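You operate a simulated robot arm through the tools that you are given. There is no shell and no other tool.

Carry out the task below with a simulated two-armed robot. There is one attempt and no reset: what you move stays moved.

TASK
Open the jar marked GREY, paint a patch on the upturned pot's base and stand the brush back.
Fine: lay the cap on the table. Set down upright: purple brush. A coat counts when it lies all over at full strength: go over it till it gets no stronger.

The check looks at the end state, three seconds after you hand in, the way a careful person would. Anything else that was tipped, shoved, dropped, spilled or broken makes it a failure. Lids that push on must go on centred and level and be pressed home; caps that screw on are set level and turned clockwise until they are tight.

THE ROBOT
Two 7-joint arms with two-finger parallel grippers on one trunk that stands fixed in place. Base frame: the origin is at the foot of the trunk, x ahead of it, y to its left, z up; the work surface is at about z = 0.74. Readings come in m, rad, newtons and seconds.
The left shoulder is at [0.071, 0.156, 1.18], the right one opposite. Payload 3.91 kg a hand.
The tool frame of a hand sits at the grasp point between the pads (the TCP): z along the fingers, y along the line on which they close. The tips reach 0.03 m beyond it. Largest opening 0.11 m; finger width 0.02, thickness 0.01; the body of the gripper, 0.048 by 0.112 m, starts 0.055 m behind the TCP.
Orientation is that of the tool frame in the base frame, as [roll, pitch, yaw] about the fixed x, y, z axes, in that order (R = Rz(yaw) Ry(pitch) Rx(roll)). With the fingers straight down and closing along the base's y, the tool's x points along the base's -x, its y along +y and its z along -z.

THE INTERFACE
- The arms move only by the tool step_arm. It takes "left_deltas", "right_deltas" or both (then of equal length, played together; a hand with none holds still); each is a list that holds one entry, the list of rows, each a list of 7 numbers: the shift along the base's x, y, z in m, then the turn, a rotation vector about the base's x, y, z in rad, then the gripper command, from -1 (fully open) to 1 (shut), values between in proportion. In form: [[[x, y, z, ax, ay, az, grip], ...]]. A call has 1 to 20 rows; each row shifts and turns the commanded pose from where the row before left it. Each row takes 0.2 s and may step no farther than 0.05 m and 0.15 rad from the row before; otherwise, or with a gripper value out of range, the whole call is refused. A pose out of reach is approached as far as the arm can. The call stops where the force on the tool passes 40 N (or 10 N more than at its start, if that is more) or the arm is blocked; 0.2 s more then pass. The fingers move at their own pace (about 0.108 m/s each) and stop on an object; they squeeze with about 35 N. The grip force told is the motor's: it shows also when the fingers shut on nothing. Time passes only in rows, and 0.2 s behind the last, so rows that do not move let the fingers close. The reply holds the time, the measured pose of the TCP, the force on the tool along the base axes, the opening and the grip force, in the units named above and with some noise, with the torque about the TCP (base axes, N m) and any sound that the robot's microphone picked up, and new pictures: "show" is both (left out), scene, wrist or none (wrist: the cameras of the hands that moved).
- Cameras (640 x 400 px; columns grow to the right, rows downward): "scene" is now at [0.127, 0.0521, 1.4156]; the picture's right is [0.56, -0.83, -0.00], its down [-0.41, -0.27, -0.87] and it looks along [0.72, 0.48, -0.49] (base axes); focal length 338 px, centre (320, 200). "left" rides on the left gripper at [0.072, -0.017, -0.103] in its tool frame; the picture's right is [0.23, 0.97, 0.00], its down [-0.76, 0.18, -0.62] and it looks along [-0.61, 0.14, 0.78] (tool axes); focal length 222 px, centre (320, 200). "right" rides on the right gripper at [0.072, 0.017, -0.103] in its tool frame; the picture's right is [-0.23, 0.97, 0.00], its down [-0.76, -0.18, -0.62] and it looks along [-0.61, -0.14, 0.78] (tool axes); focal length 222 px, centre (320, 200). There is no depth. A picture from a camera that has moved, and an enlarged one, comes with that camera's place and axes in the base frame and with its lens.
- move_column(by): slides the trunk up (or, below 0, down) by that many m; the arms and the scene camera ride with it, the base frame stays. It gives what a move gives, with no picture.
- turn_head(pan, tilt): turns the head with the scene camera to pan (to the left, within 1.501 rad either way) and tilt (down, from -0.506 to 1.204), counted from straight ahead of the robot. It gives what a move gives, and a new picture of the scene camera.
- close_up(camera, box): a new picture of the part [left, top, right, bottom] of that camera's present view, enlarged. The clock stands still meanwhile.
- job_done(): hands the job in; it is judged then, once.

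Nothing tells you positions but the pictures and the camera data. Unless the task says otherwise, let go and move clear before handing in.

The tools are called after ">>>" as a command line: name --argument value ..., lists and objects as JSON in quotes. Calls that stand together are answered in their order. step_arm: Moves the arms, as the interface text tells. Its arguments: {"type":"object","properties":{"left_deltas":{"type":"array","items":{"type":"array","items":{"type":"array","items":{"type":"number"}}}},"right_deltas":{"type":"array","items":{"type":"array","items":{"type":"array","items":{"type":"number"}}}},"show":{"type":"string","enum":["both","scene","wrist","none"]}},"required":[]} The other tools are called the same way: move_column (by) slides the trunk up or down; turn_head (pan, tilt) turns the head that bears the scene camera; close_up (camera, box) takes an enlarged picture of a part of a camera's view; job_done () hands the job in.

At the start:

```text
time_s: 0.0
left_ee_pos: [0.4508, 0.5407, 1.214]
left_ee_rot: [3.141, -0.001, 3.141]
left_wrist_force: [1.0, 0.3, -0.2]
left_wrist_torque: [-0.03, 0.0, 0.01]
left_width: 0.11
left_grasp_force: 0.2
right_ee_pos: [0.9047, 0.0494, 1.271]
right_ee_rot: [-3.141, 0.0, 3.141]
right_wrist_force: [-0.1, -0.5, -0.5]
right_wrist_torque: [-0.02, 0.01, 0.01]
right_width: 0.1101
right_grasp_force: 0.2
trunk travel left (down, up): [-0.625, 0.315]
head pan, tilt: [0.59, 0.517]
```

scene: 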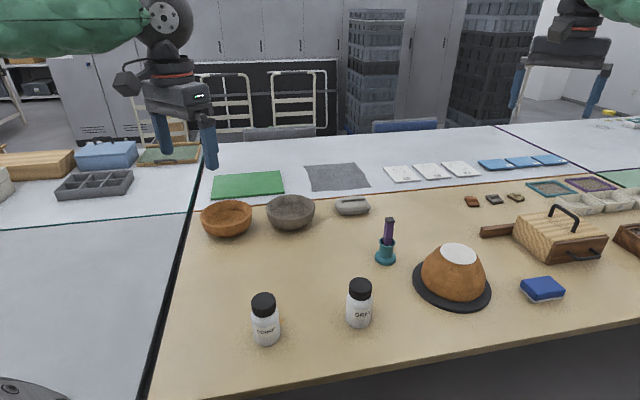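
right: 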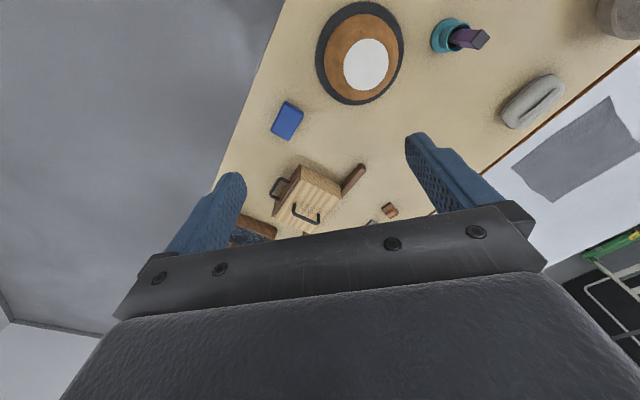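
left: 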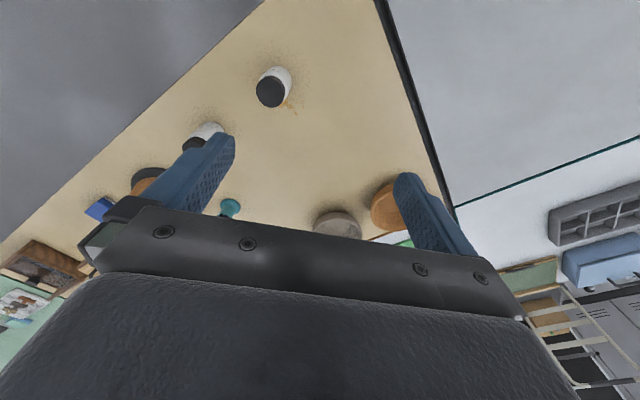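

I see two jars with black caps, a purple brush in a teal holder, and an upturned pot on a dark disc with a white patch on its base. I'll look closer at the labels and objects first.

>>> close_up --camera "scene" --box '[230, 270, 400, 376]'

>>> close_up --camera "scene" --box '[340, 200, 500, 300]'

>>> close_up --camera "right" --box '[300, 0, 500, 125]'

```text
3.76 times, centred on (315, 323) of scene
camera zoom: at [0.127, 0.0521, 1.4156], right [0.56, -0.83, 0.0], down [-0.41, -0.27, -0.87], along [0.72, 0.48, -0.49], focal length 1273 px, centre (339, -263)
```

zoom: 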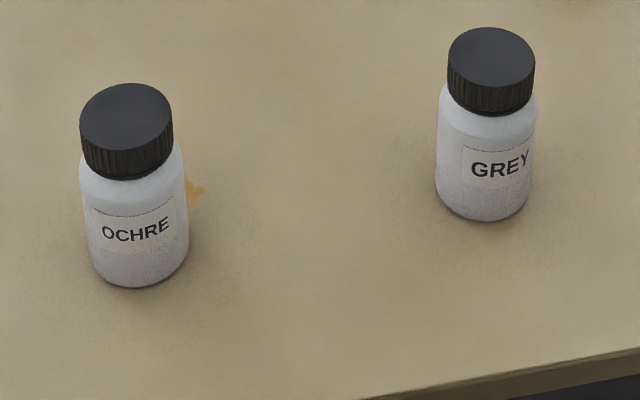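

```text
4.00 times, centred on (420, 250) of scene
camera zoom: at [0.127, 0.0521, 1.4156], right [0.56, -0.83, 0.0], down [-0.41, -0.27, -0.87], along [0.72, 0.48, -0.49], focal length 1352 px, centre (-80, 0)
```

zoom: 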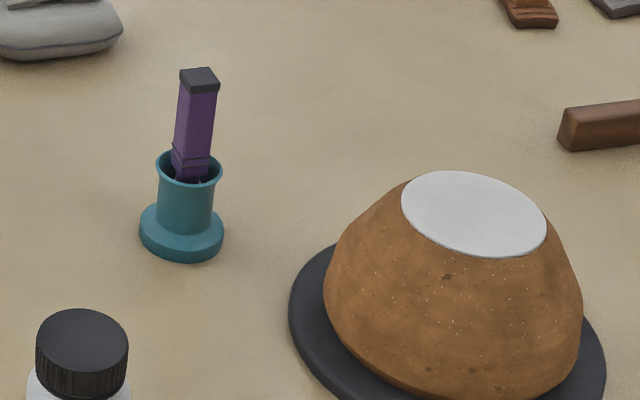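

```text
3.20 times, centred on (400, 62) of right
camera zoom: at [0.8324, 0.066, 1.3745], right [0.23, 0.97, 0.0], down [0.76, -0.18, 0.62], along [0.61, -0.14, -0.78], focal length 711 px, centre (64, 640)
```

zoom: 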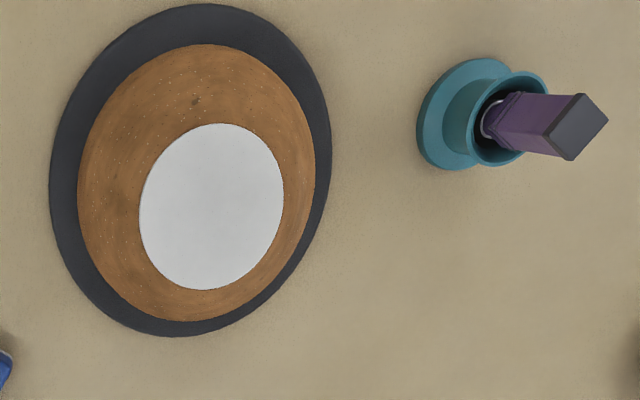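

The GREY jar is at about (0.67, 0.30), the pot base centre at about (0.92, 0.14, 0.85) and the brush holder at about (0.91, 0.335). I'll zoom in to measure these more finely before moving.

>>> close_up --camera "scene" --box '[316, 272, 412, 332]'

>>> close_up --camera "scene" --box '[346, 212, 426, 262]'

>>> close_up --camera "scene" --box '[404, 230, 500, 290]'

>>> close_up --camera "left" --box '[160, 30, 352, 150]'

```text
6.67 times, centred on (364, 302) of scene
camera zoom: at [0.127, 0.0521, 1.4156], right [0.56, -0.83, 0.0], down [-0.41, -0.27, -0.87], along [0.72, 0.48, -0.49], focal length 2254 px, centre (27, -480)
```

zoom: 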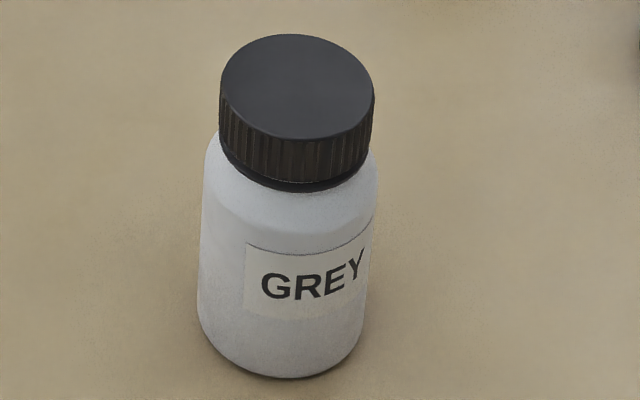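

```text
8.00 times, centred on (386, 237) of scene
camera zoom: at [0.127, 0.0521, 1.4156], right [0.56, -0.83, 0.0], down [-0.41, -0.27, -0.87], along [0.72, 0.48, -0.49], focal length 2704 px, centre (-208, -96)
```

zoom: 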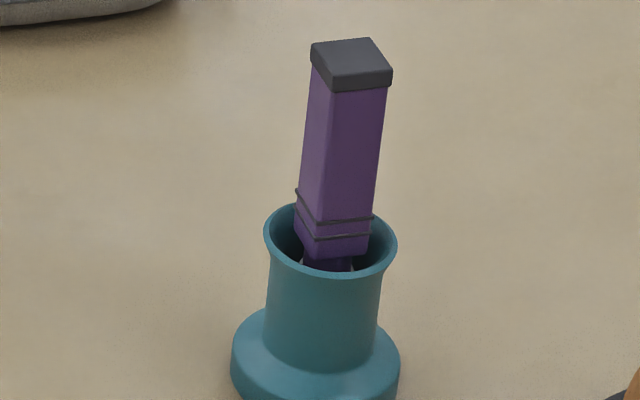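

```text
6.67 times, centred on (452, 260) of scene
camera zoom: at [0.127, 0.0521, 1.4156], right [0.56, -0.83, 0.0], down [-0.41, -0.27, -0.87], along [0.72, 0.48, -0.49], focal length 2254 px, centre (-560, -200)
```

zoom: 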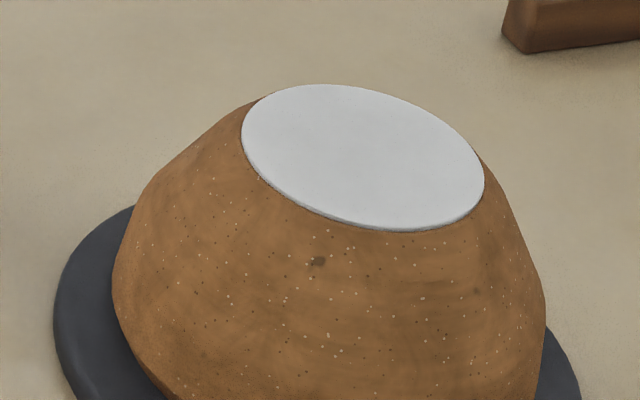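

```text
3.33 times, centred on (256, 90) of left
camera zoom: at [0.3787, 0.5244, 1.3175], right [-0.23, 0.97, 0.0], down [0.76, 0.18, 0.62], along [0.61, 0.14, -0.78], focal length 740 px, centre (533, 567)
```

zoom: 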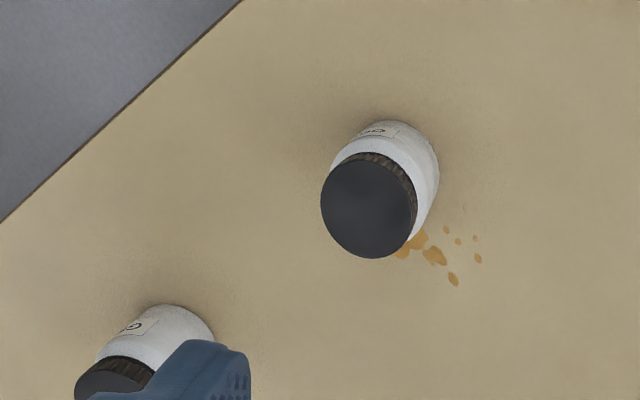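

Estimates: GREY jar axis about (0.666, 0.299), cap top z about 0.855, cap 54 mm wide. The square purple handle is at (0.921, 0.341) with its top at z about 0.885, turned 45°. I plan to hold the jar with the right hand from the table-edge side and unscrew with the left, so I'll bring the right arm round first.

>>> step_arm --right_deltas '[[[-0.0338, 0.0042, -0.0143, 0, 0, 0.0582, -1], [-0.0338, 0.0042, -0.0143, 0, 0, 0.0582, -1], [-0.0338, 0.0042, -0.0143, 0, 0, 0.0582, -1], [-0.0338, 0.0042, -0.0143, 0, 0, 0.0582, -1], [-0.0338, 0.0042, -0.0143, 0, 0, 0.0582, -1], [-0.0338, 0.0042, -0.0143, 0, 0, 0.0582, -1], [-0.0338, 0.0042, -0.0143, 0, 0, 0.0582, -1], [-0.0338, 0.0042, -0.0143, 0, 0, 0.0582, -1], [-0.0338, 0.0042, -0.0143, 0, 0, 0.0582, -1], [-0.0338, 0.0042, -0.0143, 0, 0, 0.0582, -1], [-0.0338, 0.0042, -0.0143, 0, 0, 0.0582, -1], [-0.0338, 0.0042, -0.0143, 0, 0, 0.0582, -1], [0, 0, 0, 0.0842, -0.1003, 0, -1], [0, 0, 0, 0.0842, -0.1003, 0, -1], [0, 0, 0, 0.0842, -0.1003, 0, -1], [0, 0, 0, 0.0842, -0.1003, 0, -1], [0, 0, 0, 0.0842, -0.1003, 0, -1], [0, 0, 0, 0.0842, -0.1003, 0, -1], [0, 0, 0, 0.0842, -0.1003, 0, -1], [0, 0, 0, 0.0842, -0.1003, 0, -1]]]'

```text
time_s: 4.2
left_ee_pos: [0.4508, 0.54, 1.2146]
left_ee_rot: [3.139, -0.002, 3.141]
left_wrist_force: [0.2, 0.4, -0.1]
left_wrist_torque: [-0.02, 0.0, 0.0]
left_width: 0.11
left_grasp_force: 0.1
right_ee_pos: [0.5081, 0.1071, 1.1006]
right_ee_rot: [-3.141, 1.048, -2.443]
right_wrist_force: [-0.5, 0.3, -0.1]
right_wrist_torque: [-0.04, 0.04, 0.0]
right_width: 0.1102
right_grasp_force: 0.2
right hand out of reach, approached as far as the arm can: row 20
trunk travel left (down, up): [-0.625, 0.315]
head pan, tilt: [0.59, 0.517]
camera scene: at [0.1274, 0.052, 1.4156], right [0.56, -0.83, 0.0], down [-0.41, -0.27, -0.87], along [0.72, 0.48, -0.49], focal length 338 px, centre (320, 200)
camera right: at [0.4018, 0.0388, 1.089], right [-0.54, 0.82, 0.2], down [-0.01, -0.24, 0.97], along [0.84, 0.52, 0.14], focal length 222 px, centre (320, 200)
```

scene: 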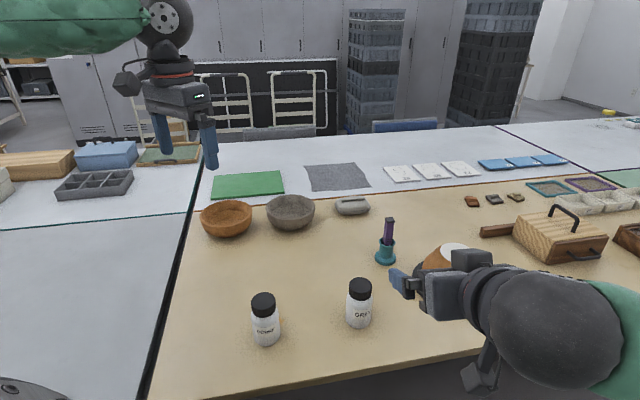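
right: 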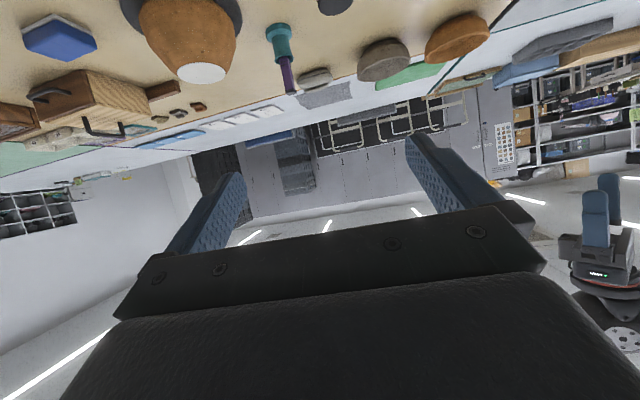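

The right hand is tilted as wanted, near the inner edge of its reach. I'll move it out and down to a point behind the jar.

>>> step_arm --right_deltas '[[[0.006, 0.011, -0.03, 0, 0, 0, -1], [0.006, 0.011, -0.03, 0, 0, 0, -1], [0.006, 0.011, -0.03, 0, 0, 0, -1], [0.006, 0.011, -0.03, 0, 0, 0, -1], [0.006, 0.011, -0.03, 0, 0, 0, -1], [0.006, 0.011, -0.03, 0, 0, 0, -1], [0.006, 0.011, -0.03, 0, 0, 0, -1], [0.006, 0.011, -0.03, 0, 0, 0, -1]]]'

```text
time_s: 6.0
left_ee_pos: [0.4518, 0.5404, 1.215]
left_ee_rot: [3.14, 0.0, -3.14]
left_wrist_force: [1.2, 0.8, 0.0]
left_wrist_torque: [-0.01, -0.03, 0.02]
left_width: 0.1099
left_grasp_force: 0.1
right_ee_pos: [0.5355, 0.155, 0.9688]
right_ee_rot: [-3.141, 1.047, -2.446]
right_wrist_force: [-0.6, -1.1, 0.3]
right_wrist_torque: [0.0, 0.02, -0.01]
right_width: 0.11
right_grasp_force: 0.1
right hand out of reach, approached as far as the arm can: row 5, 6, 7, 8
trunk travel left (down, up): [-0.625, 0.315]
head pan, tilt: [0.59, 0.517]
camera scene: at [0.127, 0.0517, 1.4156], right [0.56, -0.83, 0.0], down [-0.41, -0.27, -0.87], along [0.72, 0.48, -0.49], focal length 338 px, centre (320, 200)
camera right: at [0.4289, 0.0869, 0.9584], right [-0.54, 0.82, 0.2], down [-0.01, -0.24, 0.97], along [0.84, 0.52, 0.13], focal length 222 px, centre (320, 200)
```

scene: 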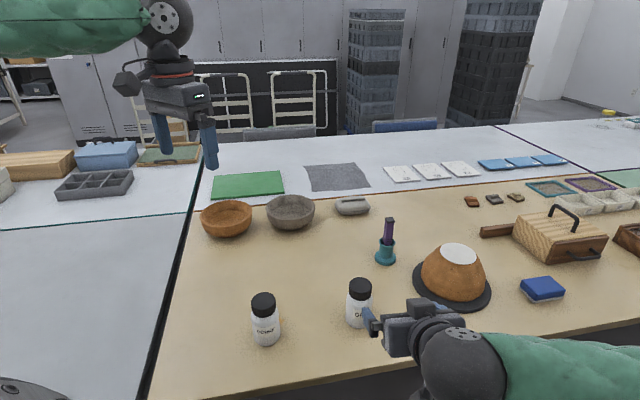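
right: 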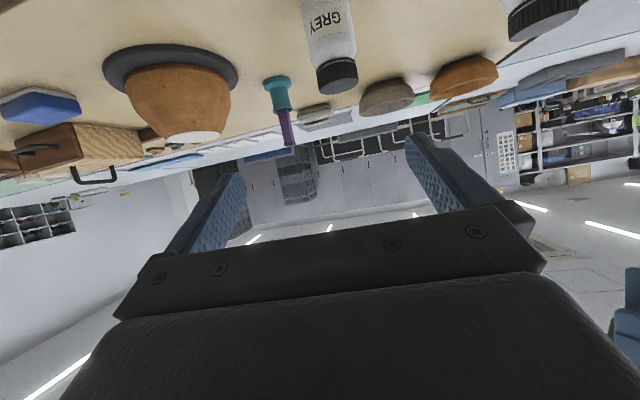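

The right arm stops at z ≈ 0.97 (a joint limit, probably). Lowering the trunk should bring the hand down, so I'll look at the arm's posture relative to the table edge first.

>>> turn_head --pan -0.1 --tilt 0.9

```text
time_s: 7.1
left_ee_pos: [0.4509, 0.5405, 1.2141]
left_ee_rot: [3.139, 0.0, -3.141]
left_wrist_force: [0.8, -0.3, 0.8]
left_wrist_torque: [-0.01, 0.01, 0.0]
left_width: 0.11
left_grasp_force: 0.1
right_ee_pos: [0.5357, 0.1557, 0.9685]
right_ee_rot: [-3.142, 1.047, -2.444]
right_wrist_force: [-1.0, -0.2, -0.1]
right_wrist_torque: [0.0, -0.01, -0.03]
right_width: 0.1097
right_grasp_force: 0.0
trunk travel left (down, up): [-0.625, 0.315]
head pan, tilt: [-0.099, 0.901]
camera scene: at [0.1267, -0.0058, 1.3833], right [-0.1, -1.0, 0.0], down [-0.78, 0.08, -0.62], along [0.62, -0.06, -0.78], focal length 338 px, centre (320, 200)
```

scene: 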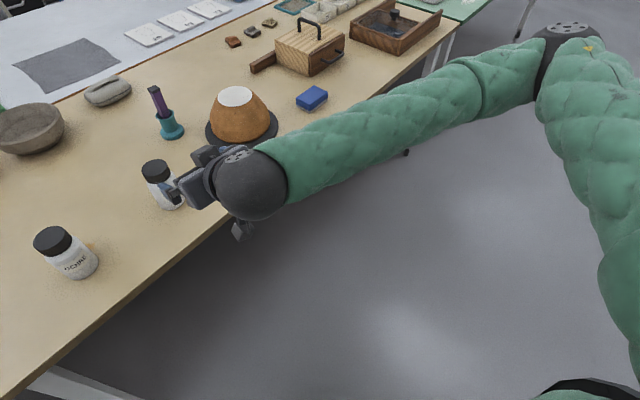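

The elbow and forearm are well on the robot's side of the table edge, so lowering the trunk is safe. I'll lower it so the right hand comes down just outside the edge.

>>> move_column --by -0.17

>>> turn_head --pan 0.4 --tilt 0.75

```text
time_s: 9.0
left_ee_pos: [0.4503, 0.5405, 1.0452]
left_ee_rot: [3.142, 0.0, -3.141]
left_wrist_force: [0.1, 0.0, -0.3]
left_wrist_torque: [0.0, 0.0, 0.01]
left_width: 0.1101
left_grasp_force: 0.0
right_ee_pos: [0.5361, 0.1555, 0.7982]
right_ee_rot: [3.14, 1.047, -2.444]
right_wrist_force: [-0.3, -0.3, 0.2]
right_wrist_torque: [-0.02, 0.01, -0.01]
right_width: 0.1103
right_grasp_force: 0.0
trunk travel left (down, up): [-0.455, 0.485]
head pan, tilt: [-0.099, 0.901]
```

```text
time_s: 9.9
left_ee_pos: [0.4506, 0.5402, 1.0448]
left_ee_rot: [3.141, 0.001, -3.141]
left_wrist_force: [0.0, 0.9, 0.5]
left_wrist_torque: [0.02, -0.03, -0.01]
left_width: 0.11
left_grasp_force: 0.1
right_ee_pos: [0.5348, 0.1557, 0.7994]
right_ee_rot: [3.141, 1.048, -2.444]
right_wrist_force: [0.6, -0.2, 0.2]
right_wrist_torque: [-0.01, 0.0, 0.02]
right_width: 0.1101
right_grasp_force: 0.0
trunk travel left (down, up): [-0.455, 0.485]
head pan, tilt: [0.4, 0.75]
camera scene: at [0.1278, 0.0338, 1.2251], right [0.39, -0.92, 0.0], down [-0.63, -0.27, -0.73], along [0.67, 0.28, -0.68], focal length 338 px, centre (320, 200)
```

scene: 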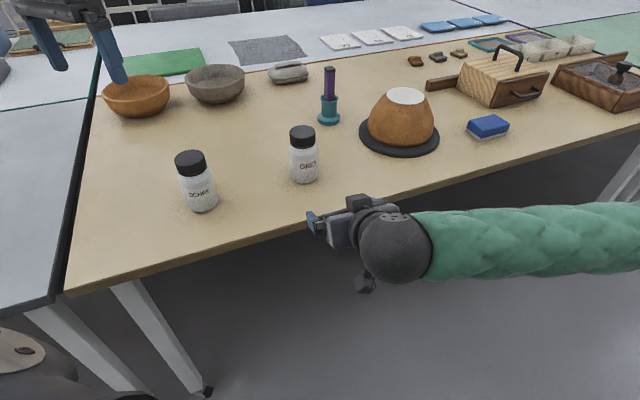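

The right hand is now just outside the table edge at jar height. I'll line it up laterally with the jar and advance partway with fingers open.

>>> step_arm --right_deltas '[[[-0.0163, 0.0195, -0.009, 0, 0, 0, -1], [0, 0, -0.01, 0, 0, 0, -1], [0.0153, 0.0129, 0, 0, 0, 0, -1], [0.0153, 0.0129, 0, 0, 0, 0, -1], [0.0153, 0.0129, 0, 0, 0, 0, -1], [0.0153, 0.0129, 0, 0, 0, 0, -1]]]'

>>> close_up --camera "scene" --box '[240, 100, 432, 220]'

```text
time_s: 11.3
left_ee_pos: [0.4512, 0.5407, 1.0441]
left_ee_rot: [3.141, -0.001, 3.141]
left_wrist_force: [0.1, -0.3, -0.2]
left_wrist_torque: [0.0, 0.02, 0.01]
left_width: 0.1101
left_grasp_force: 0.0
right_ee_pos: [0.5797, 0.2275, 0.7911]
right_ee_rot: [3.141, 1.046, -2.443]
right_wrist_force: [0.5, 0.1, 0.8]
right_wrist_torque: [0.01, 0.0, 0.02]
right_width: 0.1102
right_grasp_force: 0.0
right hand out of reach, approached as far as the arm can: row 2
trunk travel left (down, up): [-0.455, 0.485]
head pan, tilt: [0.4, 0.75]
camera scene: at [0.1281, 0.0337, 1.2251], right [0.39, -0.92, 0.0], down [-0.63, -0.27, -0.73], along [0.67, 0.28, -0.68], focal length 338 px, centre (320, 200)
camera right: at [0.4732, 0.158, 0.7808], right [-0.54, 0.82, 0.2], down [-0.01, -0.24, 0.97], along [0.84, 0.52, 0.13], focal length 222 px, centre (320, 200)
```

scene: 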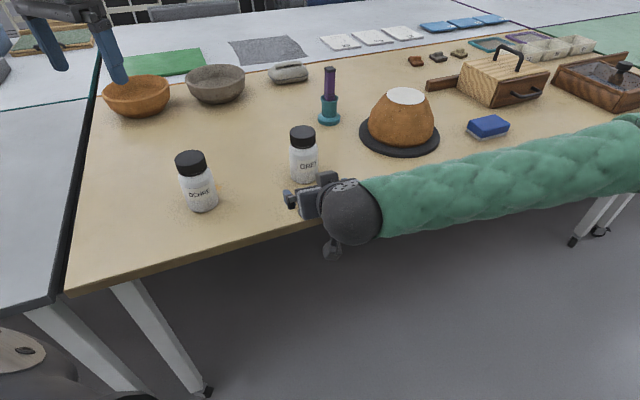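
right: 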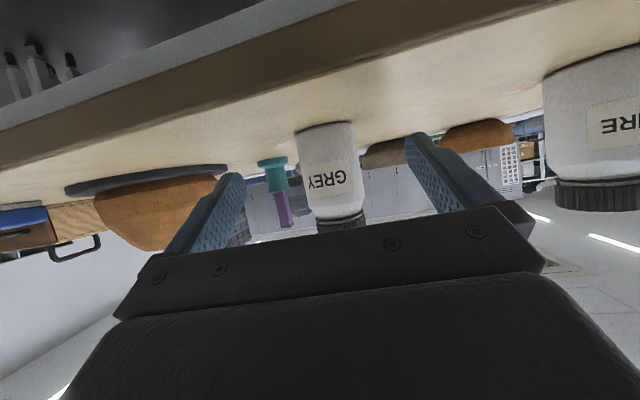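

```text
3.33 times, centred on (336, 160) of scene
camera zoom: at [0.1281, 0.0337, 1.2251], right [0.39, -0.92, 0.0], down [-0.63, -0.27, -0.73], along [0.67, 0.28, -0.68], focal length 1127 px, centre (267, 333)
```

zoom: 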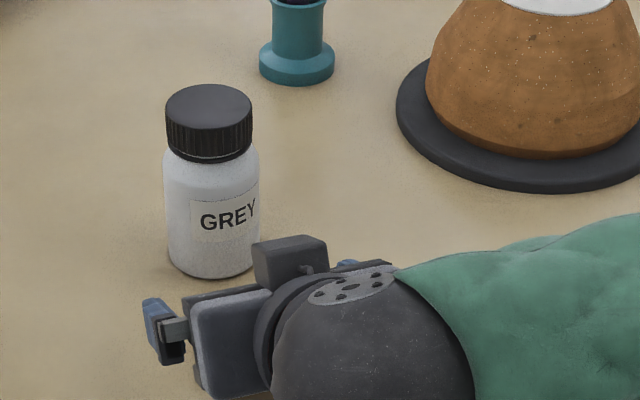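

The jar is centred between the right fingers. I'll lower the trunk 1 cm, then advance the last 10 cm.

>>> move_column --by -0.012

>>> step_arm --right_deltas '[[[0.0153, 0.0129, 0, 0, 0, 0, -1], [0.0153, 0.0129, 0, 0, 0, 0, -1], [0.0153, 0.0129, 0, 0, 0, 0, -1], [0.0153, 0.0129, 0, 0, 0, 0, -1], [0.0153, 0.0129, 0, 0, 0, 0, -1]]]'

>>> close_up --camera "scene" --box '[240, 100, 400, 200]'

```text
time_s: 11.9
left_ee_pos: [0.4499, 0.5399, 1.0337]
left_ee_rot: [3.14, 0.0, 3.141]
left_wrist_force: [0.0, 0.8, 0.4]
left_wrist_torque: [-0.02, -0.01, 0.04]
left_width: 0.11
left_grasp_force: 0.1
right_ee_pos: [0.5789, 0.2264, 0.7795]
right_ee_rot: [3.141, 1.047, -2.444]
right_wrist_force: [0.3, -0.3, 0.1]
right_wrist_torque: [0.0, -0.02, 0.03]
right_width: 0.1099
right_grasp_force: 0.1
trunk travel left (down, up): [-0.443, 0.497]
head pan, tilt: [0.4, 0.75]
```

```text
time_s: 13.1
left_ee_pos: [0.452, 0.5402, 1.0327]
left_ee_rot: [-3.142, -0.002, 3.141]
left_wrist_force: [-0.5, 0.4, 0.1]
left_wrist_torque: [0.02, -0.02, 0.0]
left_width: 0.1098
left_grasp_force: 0.1
right_ee_pos: [0.6556, 0.2916, 0.7799]
right_ee_rot: [-3.141, 1.045, -2.445]
right_wrist_force: [1.0, 0.5, -0.1]
right_wrist_torque: [-0.03, -0.02, -0.02]
right_width: 0.1102
right_grasp_force: 0.0
trunk travel left (down, up): [-0.443, 0.497]
head pan, tilt: [0.4, 0.75]
camera scene: at [0.128, 0.0341, 1.2131], right [0.39, -0.92, 0.0], down [-0.63, -0.27, -0.73], along [0.67, 0.28, -0.68], focal length 338 px, centre (320, 200)
camera right: at [0.5497, 0.2238, 0.769], right [-0.54, 0.82, 0.2], down [-0.01, -0.24, 0.97], along [0.84, 0.52, 0.13], focal length 222 px, centre (320, 200)
```

scene: 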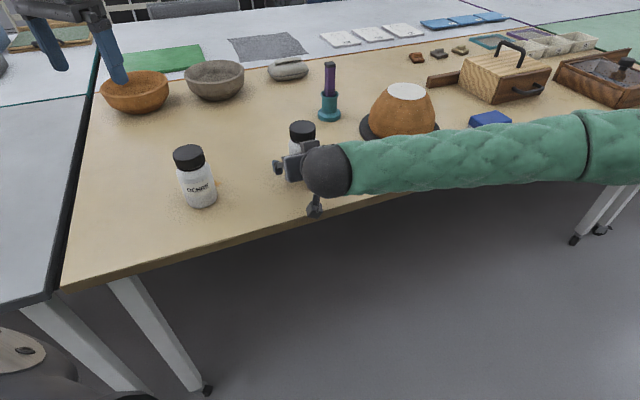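
right: 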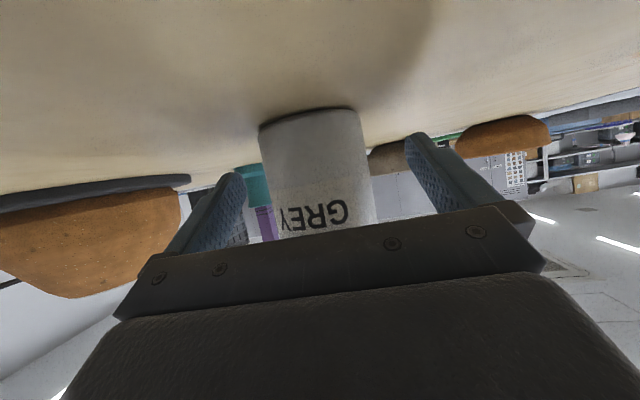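

```text
4.00 times, centred on (320, 150) of scene
camera zoom: at [0.128, 0.0341, 1.2131], right [0.39, -0.92, 0.0], down [-0.63, -0.27, -0.73], along [0.67, 0.28, -0.68], focal length 1352 px, centre (320, 400)
```

zoom: 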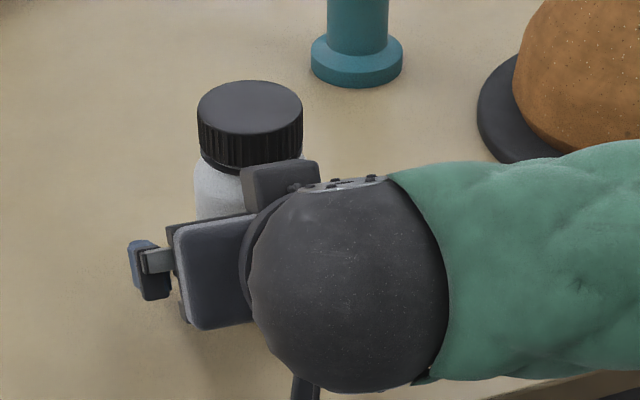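

The jar sits between the right fingers. I'll close the right hand on the jar body to hold it steady.

>>> step_arm --right_deltas '[[[0, 0, 0, 0, 0, 0, -0.3], [0, 0, 0, 0, 0, 0, -0.1], [0, 0, 0, 0, 0, 0, 0.2], [0, 0, 0, 0, 0, 0, 1], [0, 0, 0, 0, 0, 0, 1]]]'

>>> close_up --camera "scene" --box '[240, 100, 400, 200]'

```text
time_s: 14.3
left_ee_pos: [0.4513, 0.5414, 1.0314]
left_ee_rot: [3.14, -0.001, 3.141]
left_wrist_force: [-0.1, 0.5, -0.3]
left_wrist_torque: [0.02, 0.0, 0.01]
left_width: 0.1099
left_grasp_force: 0.1
right_ee_pos: [0.6558, 0.2916, 0.7797]
right_ee_rot: [-3.141, 1.049, -2.444]
right_wrist_force: [1.8, -0.2, 0.4]
right_wrist_torque: [0.06, -0.01, -0.05]
right_width: 0.0609
right_grasp_force: 34.4
trunk travel left (down, up): [-0.443, 0.497]
head pan, tilt: [0.4, 0.75]
camera scene: at [0.1279, 0.0339, 1.2131], right [0.39, -0.92, 0.0], down [-0.63, -0.27, -0.73], along [0.67, 0.28, -0.68], focal length 338 px, centre (320, 200)
camera right: at [0.5494, 0.2237, 0.7691], right [-0.54, 0.82, 0.2], down [-0.01, -0.24, 0.97], along [0.84, 0.52, 0.13], focal length 222 px, centre (320, 200)
```

scene: 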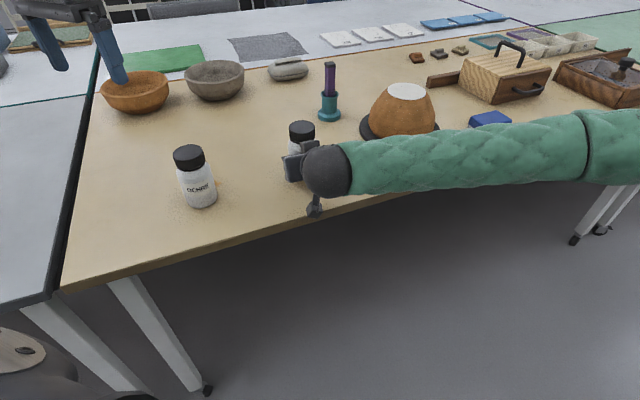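
right: 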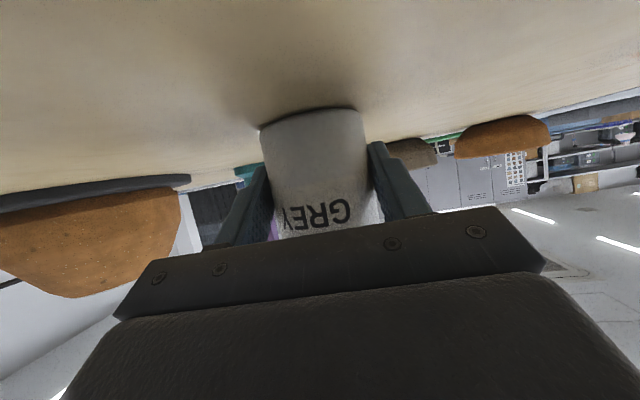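

```text
4.00 times, centred on (320, 150) of scene
camera zoom: at [0.1279, 0.0339, 1.2131], right [0.39, -0.92, 0.0], down [-0.63, -0.27, -0.73], along [0.67, 0.28, -0.68], focal length 1352 px, centre (320, 400)
```

zoom: 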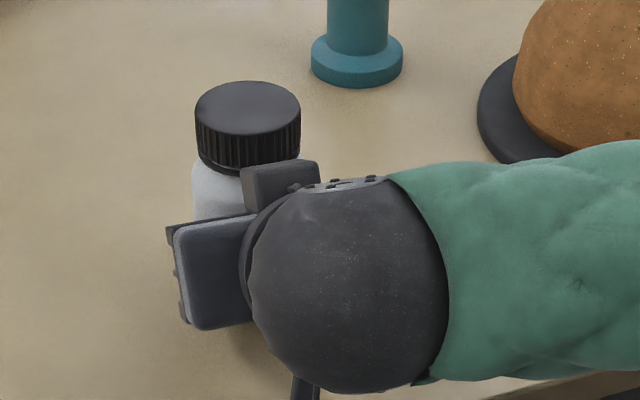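

The right hand holds the jar (width 61 mm, 34 N). Cap centre is now about (0.6666, 0.3014). I'll bring the left hand over the cap, turning it clockwise on the way to gain unscrewing range.

>>> step_arm --left_deltas '[[[0.0216, -0.024, -0.0083, 0, 0, -0.14, -0.6], [0.0216, -0.024, -0.0083, 0, 0, -0.14, -0.6], [0.0216, -0.024, -0.0083, 0, 0, -0.14, -0.6], [0.0216, -0.024, -0.0083, 0, 0, -0.14, -0.6], [0.0216, -0.024, -0.0083, 0, 0, -0.14, -0.6], [0.0216, -0.024, -0.0083, 0, 0, -0.14, -0.6], [0.0216, -0.024, -0.0083, 0, 0, -0.14, -0.6], [0.0216, -0.024, -0.0083, 0, 0, -0.14, -0.6], [0.0216, -0.024, -0.0083, 0, 0, -0.14, -0.6], [0.0216, -0.024, -0.0083, 0, 0, -0.14, -0.6]]]'

>>> close_up --camera "scene" --box '[220, 50, 412, 170]'

```text
time_s: 16.5
left_ee_pos: [0.6666, 0.2996, 0.9477]
left_ee_rot: [-3.141, 0.0, 1.74]
left_wrist_force: [-0.7, -0.2, -0.8]
left_wrist_torque: [0.05, -0.02, 0.01]
left_width: 0.0879
left_grasp_force: 0.2
right_ee_pos: [0.6573, 0.2916, 0.7789]
right_ee_rot: [3.142, 1.047, -2.444]
right_wrist_force: [2.3, -0.6, 0.1]
right_wrist_torque: [-0.06, 0.04, 0.0]
right_width: 0.061
right_grasp_force: 35.1
trunk travel left (down, up): [-0.443, 0.497]
head pan, tilt: [0.4, 0.75]
camera scene: at [0.1284, 0.0333, 1.2131], right [0.39, -0.92, 0.0], down [-0.63, -0.27, -0.73], along [0.67, 0.29, -0.68], focal length 338 px, centre (320, 200)
camera left: at [0.6376, 0.3688, 1.0507], right [0.92, 0.39, 0.0], down [0.3, -0.72, 0.62], along [0.24, -0.57, -0.78], focal length 222 px, centre (320, 200)
```

scene: 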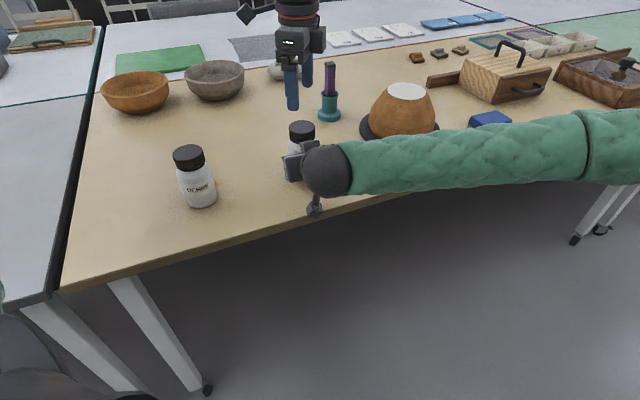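
left: 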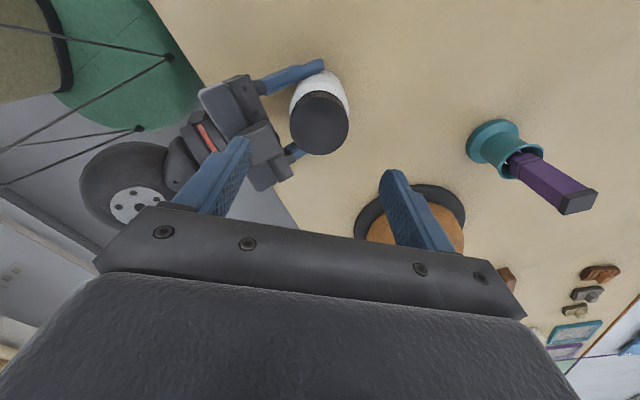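

```text
3.33 times, centred on (316, 110) of scene
camera zoom: at [0.1284, 0.0333, 1.2131], right [0.39, -0.92, 0.0], down [-0.63, -0.27, -0.73], along [0.67, 0.29, -0.68], focal length 1127 px, centre (333, 500)
```

zoom: 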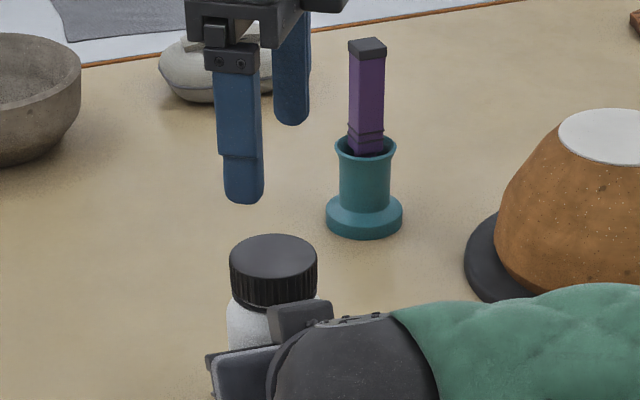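

Left hand is over the cap. I'll try turning clockwise a bit more, then descend so the fingertips straddle the cap.

>>> step_arm --left_deltas '[[[0, 0.0005, 0, 0, 0, -0.15, -0.6], [0, 0.0005, 0, 0, 0, -0.15, -0.6], [0, 0.0005, 0, 0, 0, -0.15, -0.6], [0, 0, -0.02, 0, 0, -0.1, -0.6], [0, 0, -0.02, 0, 0, 0, -0.6], [0, 0, -0.02, 0, 0, 0, -0.6], [0, 0, -0.01, 0, 0, 0, -0.6]]]'

>>> close_up --camera "scene" --box '[220, 50, 412, 170]'

```text
time_s: 18.1
left_ee_pos: [0.6659, 0.3028, 0.8787]
left_ee_rot: [3.142, 0.0, 1.192]
left_wrist_force: [-0.9, -0.1, 0.6]
left_wrist_torque: [-0.02, 0.01, 0.01]
left_width: 0.0878
left_grasp_force: 0.1
right_ee_pos: [0.6554, 0.2923, 0.7798]
right_ee_rot: [-3.142, 1.046, -2.443]
right_wrist_force: [0.7, 0.1, 0.6]
right_wrist_torque: [0.03, 0.06, 0.0]
right_width: 0.061
right_grasp_force: 34.3
trunk travel left (down, up): [-0.443, 0.497]
head pan, tilt: [0.4, 0.75]
camera scene: at [0.128, 0.0337, 1.2132], right [0.39, -0.92, 0.0], down [-0.63, -0.27, -0.73], along [0.67, 0.28, -0.68], focal length 338 px, centre (320, 200)
camera left: at [0.6772, 0.3768, 0.9819], right [0.99, -0.15, 0.0], down [-0.12, -0.77, 0.62], along [-0.09, -0.62, -0.78], focal length 222 px, centre (320, 200)
```

scene: 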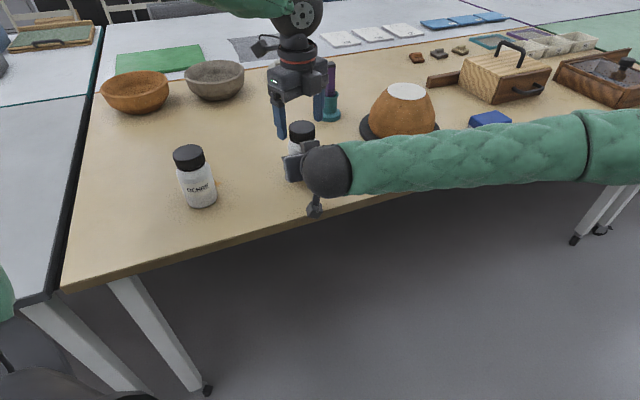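
left: 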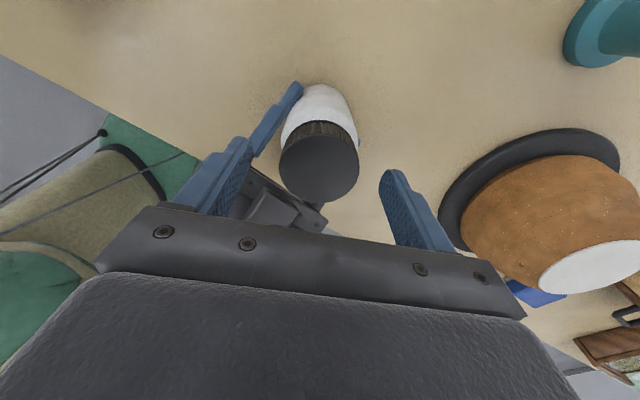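

```text
3.33 times, centred on (316, 110) of scene
camera zoom: at [0.128, 0.0337, 1.2132], right [0.39, -0.92, 0.0], down [-0.63, -0.27, -0.73], along [0.67, 0.28, -0.68], focal length 1127 px, centre (333, 500)
```

zoom: 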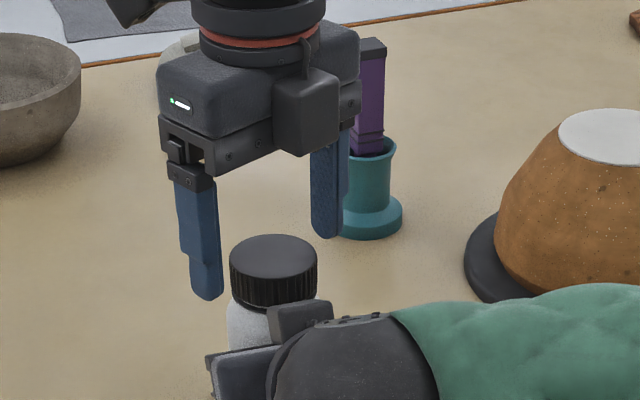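

Fingers straddle the cap well. I'll lower the last 13 mm and grip the cap.

>>> step_arm --left_deltas '[[[0, 0, -0.007, 0, 0, 0, -0.6], [0, 0, -0.006, 0, 0, 0, -0.6], [0, 0, 0, 0, 0, 0, -0.1], [0, 0, 0, 0, 0, 0, 0.2], [0, 0, 0, 0, 0, 0, 1], [0, 0, 0, 0, 0, 0, 1]]]'

>>> close_up --camera "scene" --box '[240, 60, 368, 140]'

```text
time_s: 19.5
left_ee_pos: [0.6658, 0.3029, 0.8659]
left_ee_rot: [-3.14, 0.0, 1.194]
left_wrist_force: [-7.3, 3.1, -0.2]
left_wrist_torque: [0.04, 0.2, -0.02]
left_width: 0.0516
left_grasp_force: 35.0
right_ee_pos: [0.6561, 0.2918, 0.78]
right_ee_rot: [3.141, 1.047, -2.443]
right_wrist_force: [6.0, -3.0, 0.3]
right_wrist_torque: [0.19, 0.49, -0.07]
right_width: 0.0609
right_grasp_force: 35.6
trunk travel left (down, up): [-0.443, 0.497]
head pan, tilt: [0.4, 0.75]
camera scene: at [0.1279, 0.0338, 1.2131], right [0.39, -0.92, 0.0], down [-0.63, -0.27, -0.73], along [0.67, 0.28, -0.68], focal length 338 px, centre (320, 200)
camera left: at [0.6779, 0.3769, 0.9689], right [0.99, -0.15, 0.0], down [-0.12, -0.77, 0.62], along [-0.09, -0.62, -0.78], focal length 222 px, centre (320, 200)
```

scene: 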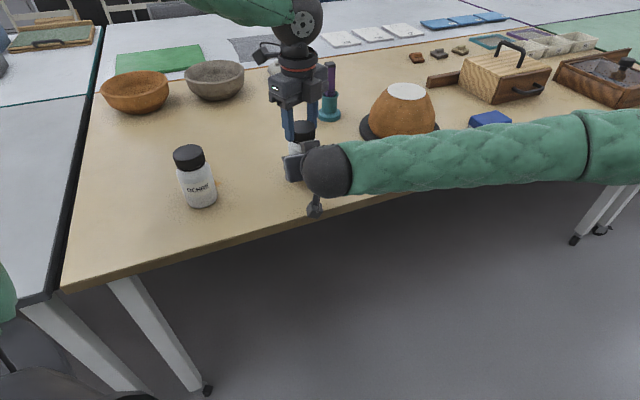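
left: 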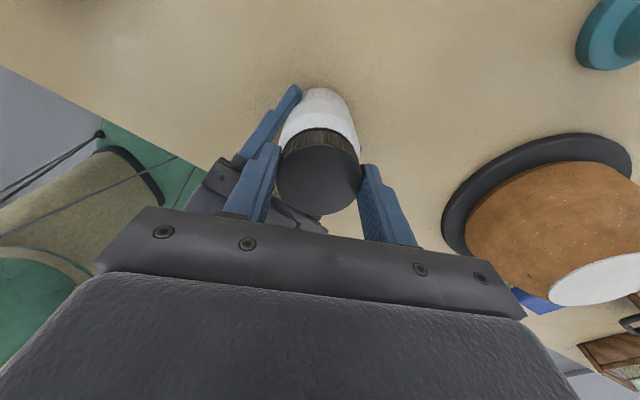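

```text
5.00 times, centred on (304, 100) of scene
camera zoom: at [0.1279, 0.0338, 1.2131], right [0.39, -0.92, 0.0], down [-0.63, -0.27, -0.73], along [0.67, 0.28, -0.68], focal length 1690 px, centre (400, 700)
```

zoom: 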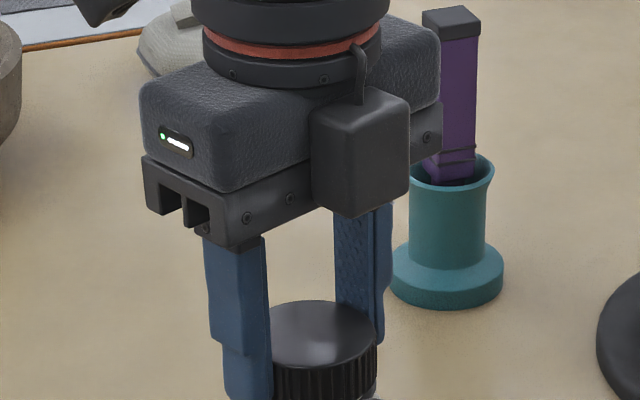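

The cap is gripped (52 mm). There's a 7 N side load, so I'll shift about 2 mm to relieve it and then begin turning counter‑clockwise.

>>> step_arm --left_deltas '[[[-0.001, 0.0004, 0, 0, 0, 0, 1], [0, 0, 0, 0, 0, 0, 1]]]' --show "none"

```text
time_s: 20.1
left_ee_pos: [0.6649, 0.302, 0.8661]
left_ee_rot: [-3.141, -0.001, 1.193]
left_wrist_force: [3.2, 3.9, -2.4]
left_wrist_torque: [0.12, -0.05, 0.04]
left_width: 0.0516
left_grasp_force: 34.9
right_ee_pos: [0.655, 0.2921, 0.7798]
right_ee_rot: [3.14, 1.048, -2.444]
right_wrist_force: [-2.4, -5.5, 3.0]
right_wrist_torque: [0.21, -0.32, -0.05]
right_width: 0.0611
right_grasp_force: 35.3
trunk travel left (down, up): [-0.443, 0.497]
head pan, tilt: [0.4, 0.75]
```

Side load is small now. Turning the cap counter‑clockwise by about 1.4 rad.

>>> step_arm --left_deltas '[[[0, 0, 0, 0, 0, 0.1, 1], [0, 0, 0.0001, 0, 0, 0.14, 1], [0, 0, 0.0001, 0, 0, 0.14, 1], [0, 0, 0.0001, 0, 0, 0.14, 1], [0, 0, 0.0001, 0, 0, 0.14, 1], [0, 0, 0.0001, 0, 0, 0.14, 1], [0, 0, 0.0001, 0, 0, 0.14, 1], [0, 0, 0.0001, 0, 0, 0.14, 1], [0, 0, 0.0001, 0, 0, 0.14, 1], [0, 0, 0.0001, 0, 0, 0.14, 1]]]'

>>> close_up --camera "scene" --box '[240, 80, 400, 180]'

```text
time_s: 22.3
left_ee_pos: [0.6667, 0.3027, 0.8676]
left_ee_rot: [3.141, 0.001, 2.555]
left_wrist_force: [-22.9, -1.4, 0.2]
left_wrist_torque: [0.07, 1.23, -0.08]
left_width: 0.0514
left_grasp_force: 35.0
right_ee_pos: [0.6563, 0.2921, 0.78]
right_ee_rot: [-3.142, 1.048, -2.446]
right_wrist_force: [25.9, 0.7, 3.2]
right_wrist_torque: [-0.06, 0.54, -0.22]
right_width: 0.061
right_grasp_force: 35.3
trunk travel left (down, up): [-0.443, 0.497]
head pan, tilt: [0.4, 0.75]
camera scene: at [0.128, 0.0336, 1.2132], right [0.39, -0.92, 0.0], down [-0.63, -0.27, -0.73], along [0.67, 0.28, -0.68], focal length 338 px, centre (320, 200)
camera left: at [0.5963, 0.3291, 0.9706], right [0.35, 0.94, 0.0], down [0.73, -0.27, 0.62], along [0.58, -0.22, -0.78], focal length 222 px, centre (320, 200)
```

scene: 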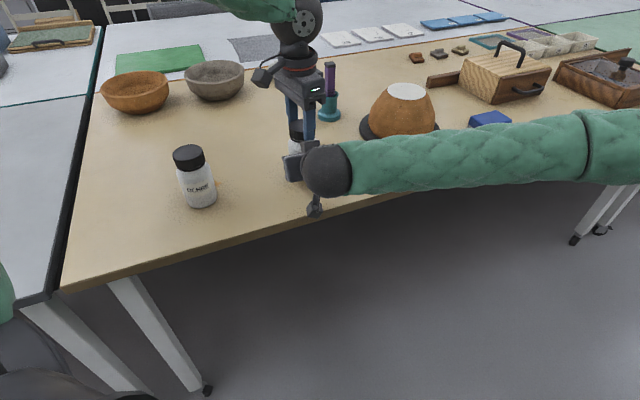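
left: 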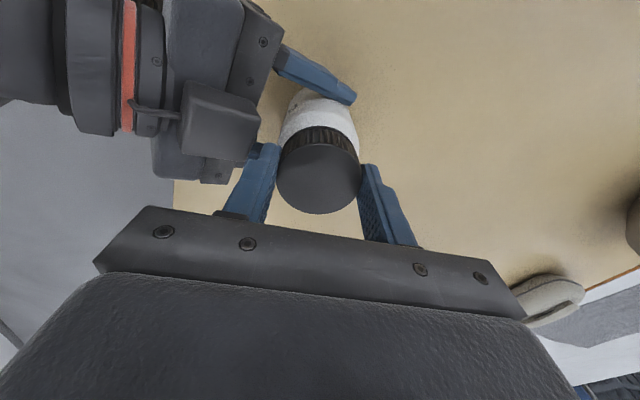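

```text
4.00 times, centred on (320, 130) of scene
camera zoom: at [0.128, 0.0336, 1.2132], right [0.39, -0.92, 0.0], down [-0.63, -0.27, -0.73], along [0.67, 0.28, -0.68], focal length 1352 px, centre (320, 480)
```

zoom: 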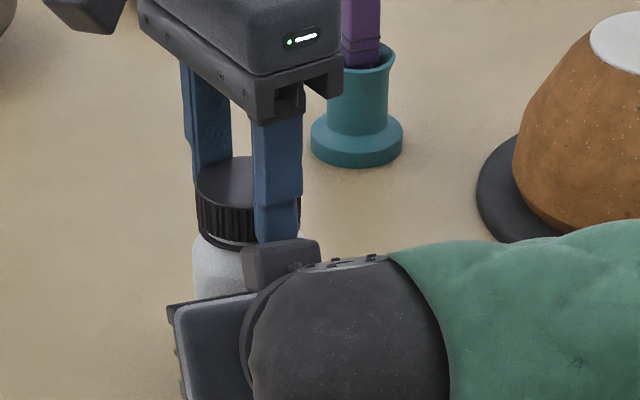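

The hand turned 1.36 rad but a side load of 23 N built up, so I'll relieve it with a 2 mm shift and check that the jar itself hasn't spun.

>>> step_arm --left_deltas '[[[-0.001, 0, 0, 0, 0, 0, 1], [-0.001, 0, 0, 0, 0, 0, 1]]]' --show "none"

>>> close_up --camera "right" --box '[160, 60, 480, 260]'

```text
time_s: 22.9
left_ee_pos: [0.6642, 0.3031, 0.8678]
left_ee_rot: [3.14, 0.001, 2.552]
left_wrist_force: [-4.6, 12.4, -6.3]
left_wrist_torque: [0.31, 0.39, 0.06]
left_width: 0.0517
left_grasp_force: 35.0
right_ee_pos: [0.6553, 0.2921, 0.7789]
right_ee_rot: [-3.141, 1.046, -2.443]
right_wrist_force: [6.9, -13.2, 11.2]
right_wrist_torque: [0.97, -0.56, -0.27]
right_width: 0.0613
right_grasp_force: 35.9
trunk travel left (down, up): [-0.443, 0.497]
head pan, tilt: [0.4, 0.75]
```

```text
2.00 times, centred on (320, 160) of right
camera zoom: at [0.5488, 0.2235, 0.7695], right [-0.54, 0.82, 0.2], down [-0.01, -0.24, 0.97], along [0.84, 0.52, 0.13], focal length 444 px, centre (320, 280)
```

zoom: 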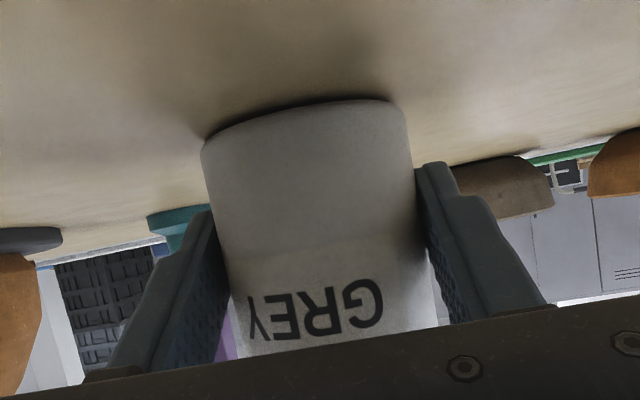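

The GREY label hasn't moved, so the cap is turning relative to the jar. I'll continue counter‑clockwise with a small side correction.

>>> step_arm --left_deltas '[[[0, 0.001, -0.0004, 0, 0, 0.05, 1], [0, 0, 0, 0, 0, 0.14, 1], [0, 0, 0, 0, 0, 0.14, 1], [0, 0, 0.0001, 0, 0, 0.14, 1], [0, 0, 0.0001, 0, 0, 0.14, 1], [0, 0, 0.0001, 0, 0, 0.14, 1]]]' --show "none"

```text
time_s: 24.3
left_ee_pos: [0.6634, 0.3024, 0.8672]
left_ee_rot: [-3.141, -0.003, -2.98]
left_wrist_force: [-2.2, -24.0, 2.7]
left_wrist_torque: [-1.08, 0.18, -0.04]
left_width: 0.0515
left_grasp_force: 34.6
right_ee_pos: [0.6547, 0.293, 0.779]
right_ee_rot: [3.141, 1.047, -2.445]
right_wrist_force: [2.6, 21.7, 0.5]
right_wrist_torque: [-0.92, -0.14, 0.14]
right_width: 0.0611
right_grasp_force: 35.0
trunk travel left (down, up): [-0.443, 0.497]
head pan, tilt: [0.4, 0.75]
```

Side load again grows along y. I'll correct −2 mm in y and continue turning in shorter bursts.

>>> step_arm --left_deltas '[[[0, -0.002, 0, 0, 0, 0.05, 1], [0, 0, 0, 0, 0, 0.14, 1], [0, 0, 0, 0, 0, 0.14, 1], [0, 0, 0.0001, 0, 0, 0.14, 1]]]' --show "none"

```text
time_s: 25.3
left_ee_pos: [0.6642, 0.3018, 0.8675]
left_ee_rot: [-3.14, 0.002, -2.511]
left_wrist_force: [13.4, -11.2, 4.6]
left_wrist_torque: [-0.27, -0.08, -0.06]
left_width: 0.0514
left_grasp_force: 34.9
right_ee_pos: [0.6545, 0.2925, 0.7797]
right_ee_rot: [-3.141, 1.045, -2.443]
right_wrist_force: [-13.7, 12.8, 0.1]
right_wrist_torque: [-0.45, -1.27, 0.32]
right_width: 0.0608
right_grasp_force: 35.1
trunk travel left (down, up): [-0.443, 0.497]
head pan, tilt: [0.4, 0.75]
```

>>> step_arm --left_deltas '[[[0.0012, -0.001, 0.0004, 0, 0, 0.05, 1], [0, 0, 0.0001, 0, 0, 0.14, 1], [0.0003, 0, 0.0001, 0, 0, 0.14, 1], [0.0003, 0, 0.0001, 0, 0, 0.14, 1], [0.0003, 0, 0.0001, 0, 0, 0.14, 1]]]'

>>> close_up --camera "scene" --box '[240, 80, 400, 180]'

```text
time_s: 26.5
left_ee_pos: [0.6659, 0.3, 0.8686]
left_ee_rot: [3.14, 0.001, -1.9]
left_wrist_force: [8.7, -9.5, 2.6]
left_wrist_torque: [-0.28, 0.09, -0.02]
left_width: 0.0511
left_grasp_force: 35.2
right_ee_pos: [0.6556, 0.2919, 0.7793]
right_ee_rot: [3.14, 1.045, -2.446]
right_wrist_force: [-10.2, 7.9, -0.1]
right_wrist_torque: [-0.46, -0.88, 0.23]
right_width: 0.0614
right_grasp_force: 35.2
trunk travel left (down, up): [-0.443, 0.497]
head pan, tilt: [0.4, 0.75]
camera scene: at [0.1278, 0.0336, 1.2132], right [0.39, -0.92, 0.0], down [-0.63, -0.27, -0.73], along [0.67, 0.28, -0.68], focal length 338 px, centre (320, 200)
camera left: at [0.6587, 0.2267, 0.9713], right [-0.99, 0.1, 0.0], down [0.08, 0.78, 0.62], along [0.06, 0.62, -0.78], focal length 222 px, centre (320, 200)
```

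scene: 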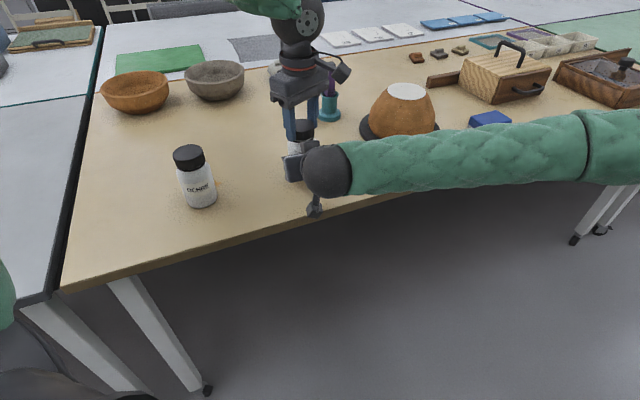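
left: 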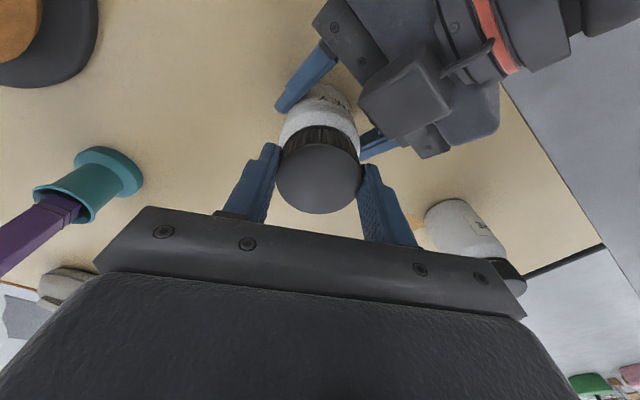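

```text
4.00 times, centred on (320, 130) of scene
camera zoom: at [0.1278, 0.0336, 1.2132], right [0.39, -0.92, 0.0], down [-0.63, -0.27, -0.73], along [0.67, 0.28, -0.68], focal length 1352 px, centre (320, 480)
```

zoom: 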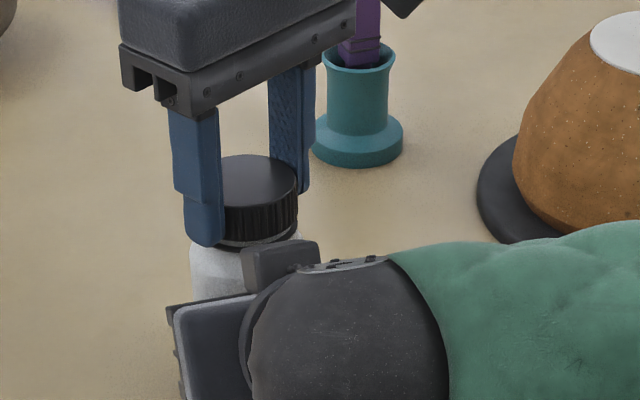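

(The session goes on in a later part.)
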